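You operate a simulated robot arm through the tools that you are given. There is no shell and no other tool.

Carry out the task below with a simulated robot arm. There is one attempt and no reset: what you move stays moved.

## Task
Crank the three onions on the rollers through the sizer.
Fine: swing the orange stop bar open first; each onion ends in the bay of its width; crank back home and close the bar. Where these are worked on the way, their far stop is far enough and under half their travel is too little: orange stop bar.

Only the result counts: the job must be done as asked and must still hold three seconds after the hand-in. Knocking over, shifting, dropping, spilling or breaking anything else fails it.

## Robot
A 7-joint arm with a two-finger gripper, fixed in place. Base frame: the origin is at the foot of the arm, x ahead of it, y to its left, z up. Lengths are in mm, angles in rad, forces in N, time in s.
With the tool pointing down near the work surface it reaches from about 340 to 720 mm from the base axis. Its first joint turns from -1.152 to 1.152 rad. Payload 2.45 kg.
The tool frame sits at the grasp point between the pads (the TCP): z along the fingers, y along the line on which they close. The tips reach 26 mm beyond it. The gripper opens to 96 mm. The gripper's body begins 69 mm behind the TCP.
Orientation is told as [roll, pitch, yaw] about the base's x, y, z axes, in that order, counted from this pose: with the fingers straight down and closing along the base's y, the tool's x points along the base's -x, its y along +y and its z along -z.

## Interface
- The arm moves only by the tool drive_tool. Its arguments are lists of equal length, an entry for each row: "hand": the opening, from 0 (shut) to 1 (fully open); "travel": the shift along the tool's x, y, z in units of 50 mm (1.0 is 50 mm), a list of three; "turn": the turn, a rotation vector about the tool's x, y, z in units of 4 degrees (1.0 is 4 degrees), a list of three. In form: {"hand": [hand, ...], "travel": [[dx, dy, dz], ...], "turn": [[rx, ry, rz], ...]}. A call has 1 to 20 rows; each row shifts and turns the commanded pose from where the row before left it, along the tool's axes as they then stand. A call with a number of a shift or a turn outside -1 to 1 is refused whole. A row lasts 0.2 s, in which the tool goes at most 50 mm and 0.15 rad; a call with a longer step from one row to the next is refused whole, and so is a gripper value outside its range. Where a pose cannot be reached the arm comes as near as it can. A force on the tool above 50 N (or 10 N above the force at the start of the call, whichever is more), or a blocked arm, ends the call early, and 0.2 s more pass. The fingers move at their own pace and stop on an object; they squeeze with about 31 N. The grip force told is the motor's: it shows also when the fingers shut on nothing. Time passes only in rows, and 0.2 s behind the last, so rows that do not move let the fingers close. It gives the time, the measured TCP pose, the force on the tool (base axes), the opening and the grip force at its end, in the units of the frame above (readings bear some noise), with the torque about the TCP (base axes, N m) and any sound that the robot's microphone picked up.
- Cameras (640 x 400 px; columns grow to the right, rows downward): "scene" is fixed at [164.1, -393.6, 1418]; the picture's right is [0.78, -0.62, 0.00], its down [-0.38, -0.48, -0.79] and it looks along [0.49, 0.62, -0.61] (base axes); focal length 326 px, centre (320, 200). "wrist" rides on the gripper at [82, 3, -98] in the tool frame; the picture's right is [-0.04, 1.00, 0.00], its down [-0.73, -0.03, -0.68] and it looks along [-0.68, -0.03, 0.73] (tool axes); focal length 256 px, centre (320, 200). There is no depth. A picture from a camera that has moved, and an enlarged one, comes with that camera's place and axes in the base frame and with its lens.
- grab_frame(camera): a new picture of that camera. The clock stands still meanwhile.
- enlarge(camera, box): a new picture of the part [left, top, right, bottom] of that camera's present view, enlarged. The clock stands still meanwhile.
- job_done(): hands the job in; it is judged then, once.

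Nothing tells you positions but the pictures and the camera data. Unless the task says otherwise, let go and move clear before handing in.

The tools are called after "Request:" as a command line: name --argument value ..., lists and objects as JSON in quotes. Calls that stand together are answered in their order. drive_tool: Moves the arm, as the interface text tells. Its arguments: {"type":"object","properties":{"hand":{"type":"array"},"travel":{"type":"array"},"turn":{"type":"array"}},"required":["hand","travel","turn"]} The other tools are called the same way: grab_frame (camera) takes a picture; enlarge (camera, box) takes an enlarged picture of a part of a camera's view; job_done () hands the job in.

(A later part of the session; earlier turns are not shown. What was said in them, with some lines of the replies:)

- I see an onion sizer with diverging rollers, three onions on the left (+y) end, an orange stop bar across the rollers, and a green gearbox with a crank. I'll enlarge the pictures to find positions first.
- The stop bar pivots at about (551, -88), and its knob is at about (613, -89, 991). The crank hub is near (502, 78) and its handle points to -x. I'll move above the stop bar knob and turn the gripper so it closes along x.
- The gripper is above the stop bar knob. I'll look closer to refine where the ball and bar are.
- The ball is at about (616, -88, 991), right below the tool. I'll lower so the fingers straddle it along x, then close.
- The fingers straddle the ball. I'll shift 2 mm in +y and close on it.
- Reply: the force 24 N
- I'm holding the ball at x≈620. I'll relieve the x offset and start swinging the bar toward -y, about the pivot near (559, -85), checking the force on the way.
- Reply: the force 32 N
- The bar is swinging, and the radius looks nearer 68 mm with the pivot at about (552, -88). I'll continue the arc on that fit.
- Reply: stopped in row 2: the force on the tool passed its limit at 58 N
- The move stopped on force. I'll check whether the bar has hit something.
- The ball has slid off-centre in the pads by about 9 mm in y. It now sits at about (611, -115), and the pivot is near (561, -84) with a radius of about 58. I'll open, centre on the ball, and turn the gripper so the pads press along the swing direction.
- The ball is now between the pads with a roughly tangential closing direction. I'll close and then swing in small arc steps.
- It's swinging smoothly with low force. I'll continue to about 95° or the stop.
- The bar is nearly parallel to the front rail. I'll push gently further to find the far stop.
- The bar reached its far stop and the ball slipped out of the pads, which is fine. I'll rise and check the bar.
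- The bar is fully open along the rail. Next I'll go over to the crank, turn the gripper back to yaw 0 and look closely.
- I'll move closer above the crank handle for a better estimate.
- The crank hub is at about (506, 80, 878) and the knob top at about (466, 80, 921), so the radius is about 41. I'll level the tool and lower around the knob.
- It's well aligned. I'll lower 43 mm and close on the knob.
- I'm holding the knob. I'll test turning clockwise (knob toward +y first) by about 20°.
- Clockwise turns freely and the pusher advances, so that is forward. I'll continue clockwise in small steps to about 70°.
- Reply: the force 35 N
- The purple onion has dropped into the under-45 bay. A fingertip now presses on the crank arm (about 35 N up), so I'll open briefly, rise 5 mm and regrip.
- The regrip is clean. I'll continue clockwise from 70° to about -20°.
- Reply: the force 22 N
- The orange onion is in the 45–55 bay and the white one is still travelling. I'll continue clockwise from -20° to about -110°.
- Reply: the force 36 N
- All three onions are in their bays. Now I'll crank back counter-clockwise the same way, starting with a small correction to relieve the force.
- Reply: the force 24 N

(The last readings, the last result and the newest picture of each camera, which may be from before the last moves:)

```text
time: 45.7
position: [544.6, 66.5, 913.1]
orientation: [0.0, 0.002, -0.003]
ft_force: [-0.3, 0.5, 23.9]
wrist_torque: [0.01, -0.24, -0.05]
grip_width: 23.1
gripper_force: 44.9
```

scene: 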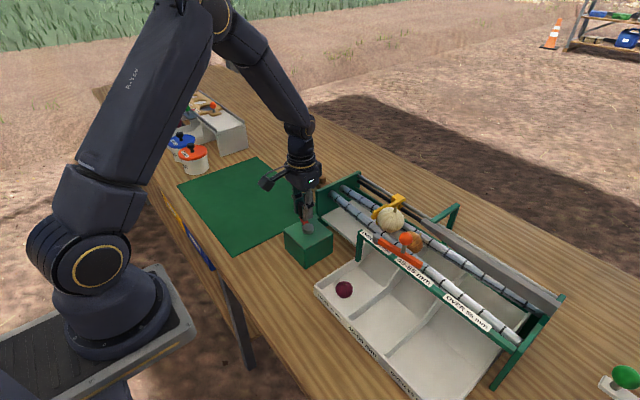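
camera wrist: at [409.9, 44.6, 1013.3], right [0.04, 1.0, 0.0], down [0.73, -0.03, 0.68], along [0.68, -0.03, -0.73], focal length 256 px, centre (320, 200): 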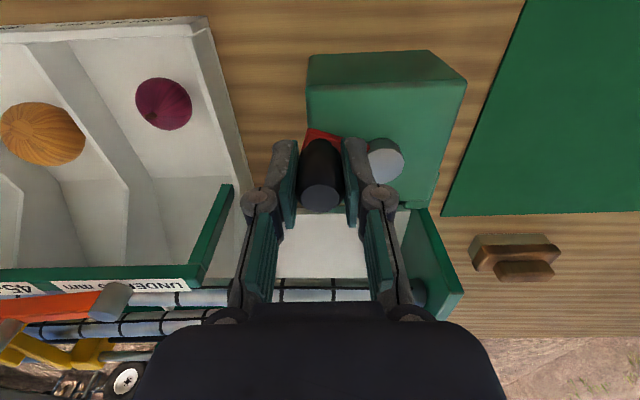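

The reverse cranking runs well, now near -19°. I'll continue to 70°.

Request:
drive_tool --hand '[0.15, 0.15, 0.15, 0.15, 0.15, 0.15, 0.15, 0.15, 0.15, 0.15, 0.15, 0.15, 0.15, 0.15, 0.15, 0.15, 0.15]' --travel '[[0, 0, -0.03], [-0.0248, 0.0811, 0], [-0.0162, 0.0832, 0], [-0.0074, 0.0845, 0], [0.0015, 0.0848, 0], [0.0103, 0.0842, 0], [0.0191, 0.0826, 0], [0.0276, 0.0802, 0], [0.0358, 0.0769, 0], [0.0437, 0.0727, 0], [0.051, 0.0677, 0], [0.0578, 0.062, 0], [0.064, 0.0556, 0], [0.0695, 0.0486, 0], [0.0742, 0.0411, 0], [0.0781, 0.0331, 0], [0, 0, 0]]' --turn '[[0, 0, 0], [0, 0, 0], [0, 0, 0], [0, 0, 0], [0, 0, 0], [0, 0, 0], [0, 0, 0], [0, 0, 0], [0, 0, 0], [0, 0, 0], [0, 0, 0], [0, 0, 0], [0, 0, 0], [0, 0, 0], [0, 0, 0], [0, 0, 0], [0, 0, 0]]'

```text
time: 49.3
position: [518.1, 117.2, 913.5]
orientation: [-0.006, 0.003, -0.003]
ft_force: [-3.5, -12.5, -26.8]
wrist_torque: [-0.32, 0.02, 0.01]
grip_width: 23.0
gripper_force: 45.1
```

It's near 72°. I'll continue to 160°.

Request:
drive_tool --hand '[0.15, 0.15, 0.15, 0.15, 0.15, 0.15, 0.15, 0.15, 0.15, 0.15, 0.15, 0.15, 0.15, 0.15, 0.15, 0.15, 0.15]' --travel '[[0, -0.02, 0.02], [0.0811, 0.0248, 0], [0.0832, 0.0162, 0], [0.0845, 0.0074, 0], [0.0848, -0.0015, 0], [0.0842, -0.0103, 0], [0.0826, -0.0191, 0], [0.0802, -0.0276, 0], [0.0769, -0.0358, 0], [0.0727, -0.0437, 0], [0.0677, -0.051, 0], [0.062, -0.0578, 0], [0.0556, -0.064, 0], [0.0486, -0.0695, 0], [0.0411, -0.0742, 0], [0.0331, -0.0781, 0], [0, 0, 0]]' --turn '[[0, 0, 0], [0, 0, 0], [0, 0, 0], [0, 0, 0], [0, 0, 0], [0, 0, 0], [0, 0, 0], [0, 0, 0], [0, 0, 0], [0, 0, 0], [0, 0, 0], [0, 0, 0], [0, 0, 0], [0, 0, 0], [0, 0, 0], [0, 0, 0], [0, 0, 0]]'

Request:
enlarge --camera "scene" --box '[290, 160, 430, 270]'

```text
time: 52.9
position: [469.1, 92.9, 913.5]
orientation: [0.0, -0.001, -0.001]
ft_force: [8.5, -1.9, 17.8]
wrist_torque: [-0.04, -0.77, -0.01]
grip_width: 23.2
gripper_force: 45.0
```

```text
3.64 times, centred on (360, 215) of scene
camera zoom: at [164.0, -393.7, 1417.9], right [0.78, -0.62, 0.0], down [-0.38, -0.48, -0.79], along [0.49, 0.62, -0.61], focal length 1187 px, centre (174, 146)
```

zoom: 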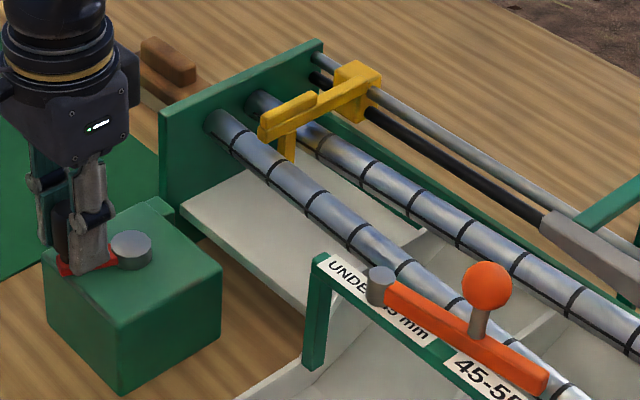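

Nearly home. I'll finish the last 20° and press lightly against the home stop.

Request:
drive_tool --hand '[0.15, 0.15, 0.15, 0.15, 0.15, 0.15]' --travel '[[0.021, -0.068, 0], [0.016, -0.069, 0], [0.009, -0.07, 0], [0.003, -0.07, 0], [0, -0.03, 0], [0, 0, 0]]' --turn '[[0, 0, 0], [0, 0, 0], [0, 0, 0], [0, 0, 0], [0, 0, 0], [0, 0, 0]]'

Request:
enlarge --camera "scene" --box '[290, 160, 430, 270]'

```text
time: 54.3
position: [465.7, 80.9, 913.8]
orientation: [0.002, -0.002, -0.002]
ft_force: [20.6, 8.4, -12.9]
wrist_torque: [0.26, 0.01, 0.01]
grip_width: 23.0
gripper_force: 44.5
```

```text
3.64 times, centred on (360, 215) of scene
camera zoom: at [164.8, -393.3, 1417.9], right [0.78, -0.62, 0.0], down [-0.38, -0.48, -0.79], along [0.49, 0.62, -0.61], focal length 1187 px, centre (174, 146)
```

zoom: 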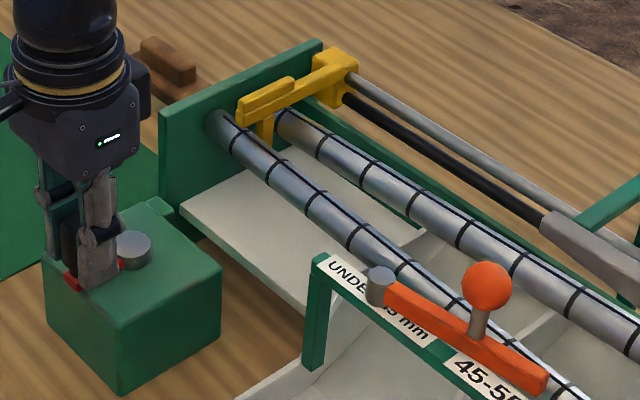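

There is mild resistance at home. I'll push a little more to confirm it's the stop.

Request:
drive_tool --hand '[0.15, 0.15, 0.15, 0.15]' --travel '[[-0.03, -0.03, 0], [0, -0.03, 0], [0, 0, 0], [0, 0, 0]]' --turn '[[0, 0, 0], [0, 0, 0], [0, 0, 0], [0, 0, 0]]'

Request:
enlarge --camera "scene" --box '[330, 170, 450, 260]'

```text
time: 55.3
position: [464.9, 79.3, 914.4]
orientation: [0.003, -0.001, 0.002]
ft_force: [6.2, 34.6, 5.0]
wrist_torque: [0.78, -0.24, -0.02]
grip_width: 23.2
gripper_force: 45.2
```

```text
4.44 times, centred on (390, 215) of scene
camera zoom: at [164.2, -392.7, 1418.2], right [0.78, -0.62, 0.0], down [-0.38, -0.48, -0.79], along [0.49, 0.62, -0.61], focal length 1450 px, centre (9, 133)
```

zoom: 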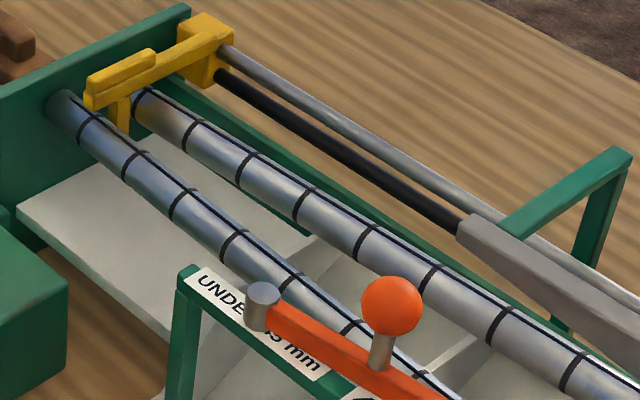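

The crank is at the home stop and the pusher is back where it started. I'll release and lift.

Request:
drive_tool --hand '[0.3, 0.5, 0.5, 0.5, 0.5, 0.5, 0.5]' --travel '[[0, 0, 0], [0, 0, 0], [0, 0.03, 0], [0, 0, -0.5], [0, 0, -0.8], [0, 0, -0.8], [0, 0, 0]]' --turn '[[0, 0, 0], [0, 0, 0], [0, 0, 0], [0, 0, 0], [0, 0, 0], [0, 0, 0], [0, 0, 0]]'

Request:
grab_frame --camera "scene"

Request:
enlarge --camera "scene" --box '[270, 200, 350, 280]'

```text
time: 56.9
position: [467.1, 76.5, 1017.8]
orientation: [0.0, 0.001, -0.002]
ft_force: [1.1, 0.3, -0.3]
wrist_torque: [-0.02, 0.04, 0.0]
grip_width: 48.2
gripper_force: 0.1
```

```text
taken
```

scene: 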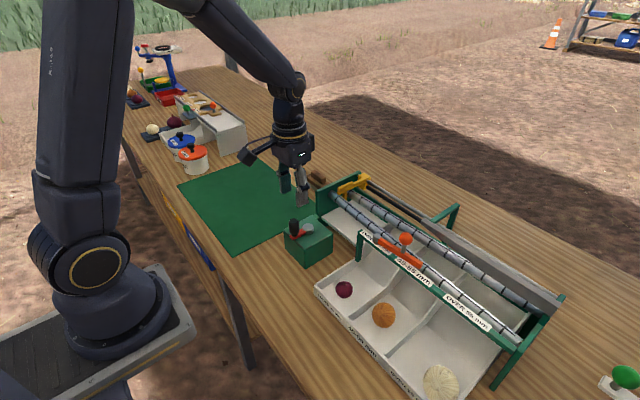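

```text
5.00 times, centred on (310, 240) of scene
camera zoom: at [164.1, -393.6, 1418.0], right [0.78, -0.62, 0.0], down [-0.38, -0.48, -0.79], along [0.49, 0.62, -0.61], focal length 1632 px, centre (370, 0)
```

zoom: 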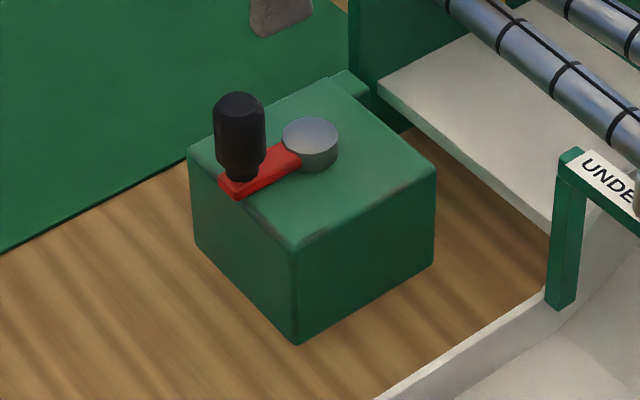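

The crank looks exactly as it did at the start. Next I'll turn to yaw -45° and move above the stop bar ball at about (559, -145) to close the bar.

Request:
drive_tool --hand '[0.5, 0.5, 0.5, 0.5, 0.5, 0.5, 0.5, 0.5, 0.5]' --travel '[[0, 0, -0.9], [0, 0, -0.2], [-0.303, -0.738, 0], [-0.303, -0.738, 0], [-0.303, -0.738, 0], [-0.303, -0.738, 0], [-0.303, -0.738, 0], [-0.303, -0.738, 0], [0, 0, 0]]' --turn '[[0, 0, 0], [0, 0, 0], [0, 0, 0], [0, 0, 0], [0, 0, 0], [0, 0, 0], [0, 0, 0], [0, 0, 0], [0, 0, 0]]'

Request:
drive_tool --hand '[0.6, 0.6, 0.6, 0.6, 0.6, 0.6, 0.6, 0.6, 0.6, 0.6, 0.6, 0.6, 0.6]' --travel '[[0, 0, 0], [0, 0, 0], [0, 0, 0], [0, 0, 0], [0, 0, 0], [0, 0, 0], [0, 0, 0], [0, 0, 0], [0, 0, 0], [0, 0, 0], [0, 0, 0], [0, 0, 0], [0, 0, 0]]' --turn '[[0, 0, 1], [0, 0, 1], [0, 0, 1], [0, 0, 1], [0, 0, 1], [0, 0, 1], [0, 0, 1], [0, 0, 1], [0, 0, 1], [0, 0, 1], [0, 0, 1], [0, 0, 0.25], [0, 0, 0]]'

Request:
enlarge --camera "wrist" --box '[220, 40, 420, 190]'

```text
time: 58.9
position: [552.7, -145.9, 1074.2]
orientation: [0.0, 0.0, -0.001]
ft_force: [0.0, -0.7, -0.2]
wrist_torque: [0.01, 0.03, 0.01]
grip_width: 47.9
gripper_force: 0.1
```

```text
time: 61.7
position: [556.7, -144.4, 1072.6]
orientation: [0.001, 0.001, -0.79]
ft_force: [-0.4, -0.2, 0.1]
wrist_torque: [-0.01, -0.01, 0.01]
grip_width: 57.6
gripper_force: 0.1
```

```text
2.67 times, centred on (320, 115) of wrist
camera zoom: at [501.0, -85.6, 1171.9], right [0.74, 0.68, 0.0], down [0.5, -0.54, 0.68], along [0.46, -0.5, -0.73], focal length 683 px, centre (320, 427)
```

zoom: 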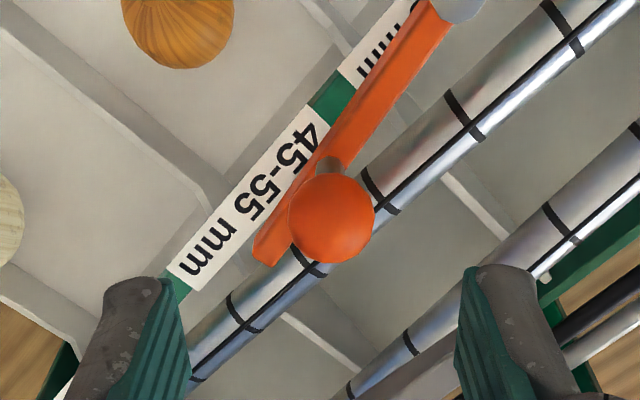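

The ball is at about (562, -147). I'll centre on it, descend and grip.

Request:
drive_tool --hand '[0.6, 0.6, 0.6, 0.6, 0.6, 0.3, 0.15, 0.15, 0.15, 0.15]' --travel '[[-0.08, 0.02, 0], [0, 0, 0.5], [0, 0, 0.5], [0, 0, 0.5], [0, 0, 0], [0, 0, 0], [0, 0, 0], [0, 0, 0], [0, 0, 0], [0, 0, 0]]' --turn '[[0, 0, 0], [0, 0, 0], [0, 0, 0], [0, 0, 0], [0, 0, 0], [0, 0, 0], [0, 0, 0], [0, 0, 0], [0, 0, 0], [0, 0, 0]]'

Request:
grab_frame --camera "wrist"

```text
time: 63.9
position: [560.8, -146.2, 997.1]
orientation: [0.0, -0.003, -0.786]
ft_force: [-1.2, 1.0, -1.4]
wrist_torque: [0.02, 0.03, 0.07]
grip_width: 24.4
gripper_force: 45.7
```

```text
taken
camera wrist: at [504.5, -87.2, 1095.1], right [0.74, 0.68, 0.0], down [0.5, -0.54, 0.68], along [0.46, -0.5, -0.73], focal length 256 px, centre (320, 200)
```

wrist: 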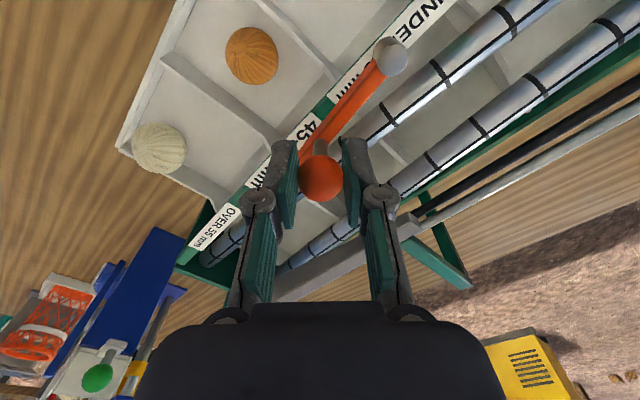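

I've gripped the ball cleanly. I'll swing the bar back toward closed along the reverse arc.

Request:
drive_tool --hand '[0.15, 0.15, 0.15, 0.15, 0.15, 0.15, 0.15, 0.15, 0.15, 0.15, 0.15, 0.15]' --travel '[[-0.069, 0.075, 0], [-0.061, 0.082, 0], [-0.056, 0.088, 0], [-0.046, 0.092, 0], [-0.039, 0.093, 0], [-0.03, 0.099, 0], [-0.02, 0.1, 0], [-0.013, 0.102, 0], [-0.003, 0.103, 0], [0.008, 0.134, 0], [0.023, 0.13, 0], [0, 0, 0]]' --turn '[[0, 0, 0], [0, 0, 0], [0, 0, 0], [0, 0, 0], [0, 0, 0], [0, 0, 0], [0, 0, 0], [0, 0, 0], [0, 0, 0], [0, 0, 0], [0, 0, 0], [0, 0, 0]]'

Request:
grab_frame --camera "wrist"

```text
time: 66.5
position: [609.9, -119.1, 996.5]
orientation: [0.0, -0.002, -0.789]
ft_force: [-2.9, -5.5, 1.4]
wrist_torque: [-0.11, 0.14, 0.33]
grip_width: 24.3
gripper_force: 44.9
```

```text
taken
camera wrist: at [554.1, -59.9, 1096.8], right [0.74, 0.68, 0.0], down [0.5, -0.54, 0.68], along [0.46, -0.5, -0.73], focal length 256 px, centre (320, 200)
```

wrist: 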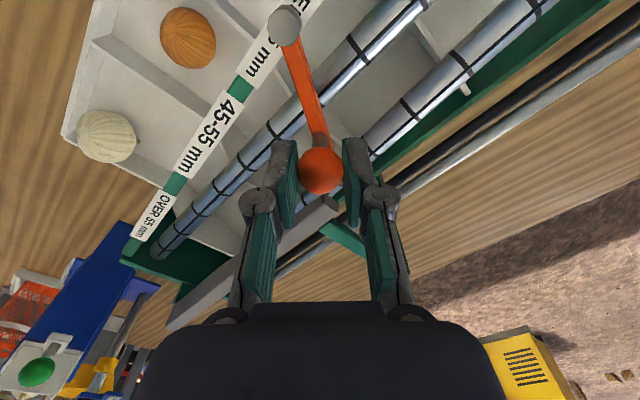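

It's about 33° from closed and the force is low. I'll continue to closed.

Request:
drive_tool --hand '[0.15, 0.15, 0.15, 0.15, 0.15, 0.15, 0.15]' --travel '[[0.0275, 0.0992, 0], [0.036, 0.0965, 0], [0.0443, 0.093, 0], [0.0523, 0.0887, 0], [0.0598, 0.0838, 0], [0.0669, 0.0783, 0], [0, 0, 0]]' --turn '[[0, 0, 0], [0, 0, 0], [0, 0, 0], [0, 0, 0], [0, 0, 0], [0, 0, 0], [0, 0, 0]]'

Request:
enlarge --camera "scene" --box '[330, 170, 450, 260]'

Request:
grab_frame --camera "wrist"

```text
time: 68.1
position: [619.7, -89.6, 997.8]
orientation: [-0.002, 0.004, -0.788]
ft_force: [-5.5, -3.8, -11.7]
wrist_torque: [-0.2, -0.12, 0.33]
grip_width: 24.6
gripper_force: 44.6
```

```text
4.44 times, centred on (390, 215) of scene
camera zoom: at [164.2, -393.7, 1417.9], right [0.78, -0.62, 0.0], down [-0.38, -0.48, -0.79], along [0.49, 0.62, -0.61], focal length 1450 px, centre (9, 133)
```

zoom: 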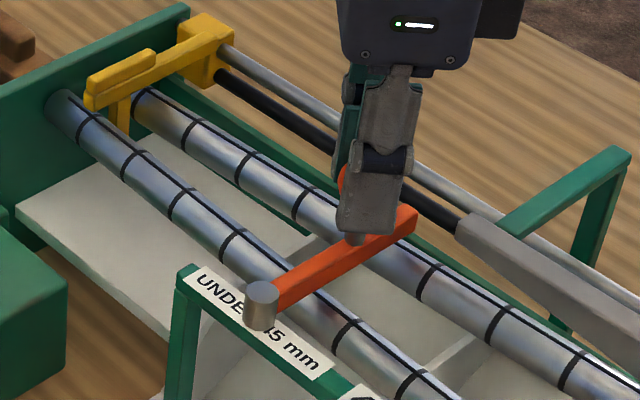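

```text
taken
camera wrist: at [563.8, -30.5, 1096.7], right [0.74, 0.68, 0.0], down [0.5, -0.54, 0.68], along [0.46, -0.5, -0.74], focal length 256 px, centre (320, 200)
```

wrist: 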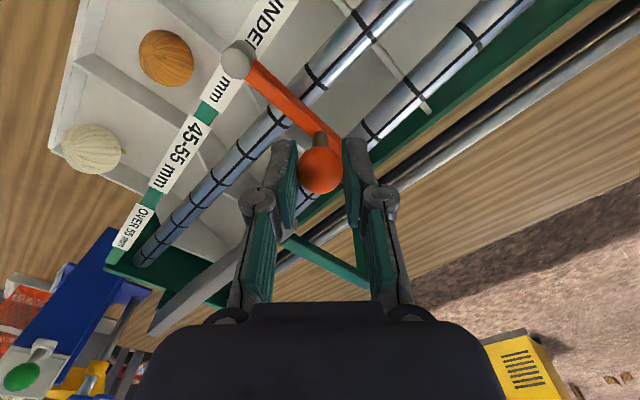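

Nearly closed. I'll nudge on in +y until the stop is felt.

Request:
drive_tool --hand '[0.15, 0.15, 0.15, 0.15]' --travel '[[0.035, 0.035, 0], [0.035, 0.035, 0], [0.025, 0.025, 0], [0, 0, 0]]' --turn '[[0, 0, 0], [0, 0, 0], [0, 0, 0], [0, 0, 0]]'

Request:
enlarge --camera "scene" --box '[330, 170, 450, 260]'

```text
time: 69.1
position: [618.9, -87.0, 997.9]
orientation: [-0.005, -0.003, -0.79]
ft_force: [2.0, -25.9, -26.3]
wrist_torque: [-0.41, -0.17, 0.04]
grip_width: 24.5
gripper_force: 45.1
```

```text
4.44 times, centred on (390, 215) of scene
camera zoom: at [164.7, -394.4, 1417.6], right [0.78, -0.62, 0.0], down [-0.38, -0.48, -0.79], along [0.49, 0.62, -0.61], focal length 1450 px, centre (9, 133)
```

zoom: 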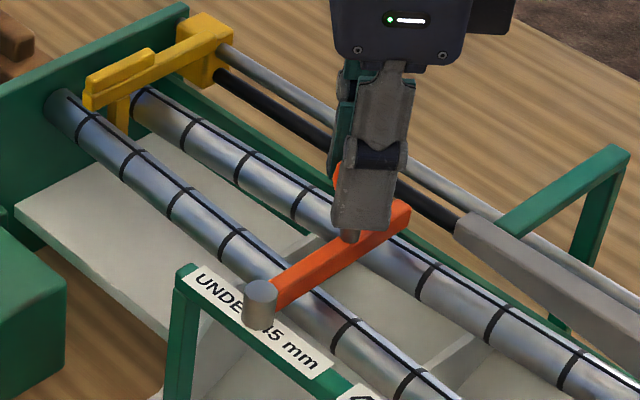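

The bar is against its closed stop (about 26 N). I'll release, lift clear and verify.

Request:
drive_tool --hand '[0.3, 0.6, 0.6, 0.6, 0.6, 0.6, 0.6, 0.6]' --travel '[[0, 0, 0], [0, 0, 0], [-0.04, -0.04, 0], [0, 0, -0.5], [0, 0, -0.8], [0, 0, -0.8], [0, 0, -0.8], [0, 0, 0]]' --turn '[[0, 0, 0], [0, 0, 0], [0, 0, 0], [0, 0, 0], [0, 0, 0], [0, 0, 0], [0, 0, 0], [0, 0, 0]]'

Request:
enlarge --camera "scene" --box '[330, 170, 450, 260]'

Request:
grab_frame --camera "scene"

Request:
grab_frame --camera "wrist"

```text
time: 70.9
position: [617.6, -88.7, 1146.2]
orientation: [0.0, 0.0, -0.787]
ft_force: [0.5, 0.0, -0.3]
wrist_torque: [-0.03, 0.0, -0.02]
grip_width: 57.5
gripper_force: 0.0
```

```text
4.44 times, centred on (390, 215) of scene
camera zoom: at [164.1, -393.6, 1418.0], right [0.78, -0.62, 0.0], down [-0.38, -0.48, -0.79], along [0.49, 0.62, -0.61], focal length 1450 px, centre (9, 133)
```

zoom: 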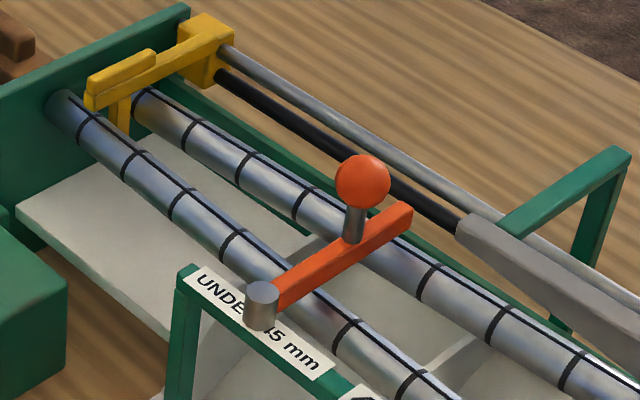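

```text
taken
```

scene: 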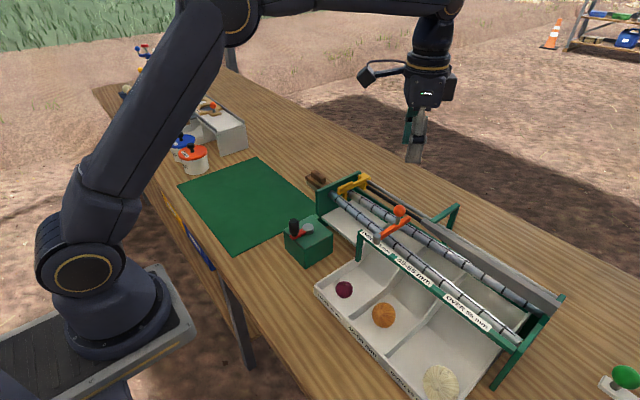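

```text
taken
camera wrist: at [562.0, -28.6, 1244.4], right [0.74, 0.68, 0.0], down [0.5, -0.54, 0.68], along [0.46, -0.5, -0.73], focal length 256 px, centre (320, 200)
```

wrist: 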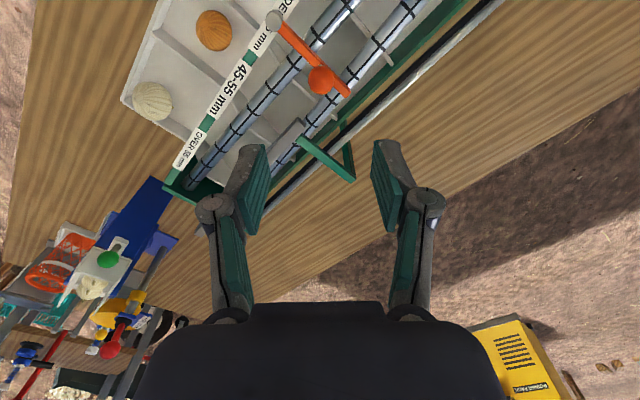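

The bar is closed exactly as it was at the start, the pusher and crank are home, each onion is in its own bay, and the arm is clear. I'm handing the job in.

Request:
job_done

```text
The job is handed in.
```

The three onions went through the sizer and each ended in the bay of its width: purple in under 45 mm, orange in 45–55 mm, white in over 55 mm. I handed the job in; no result has come back.

- **Stop bar:** I swung it open to its far stop before cranking. On the first try the knob slid in the fingers about a third of the way and the move stopped on force. I regripped and it went the rest of the way. At the end I closed it against its stop, and it looks the same as at the start.
- **Crank:** I turned it clockwise until all three onions had dropped, then back to the home stop. The handle and pusher look the same as at the start.
- **Surroundings:** I saw nothing else moved or knocked over in the last pictures. The arm let go and is clear above the sizer.
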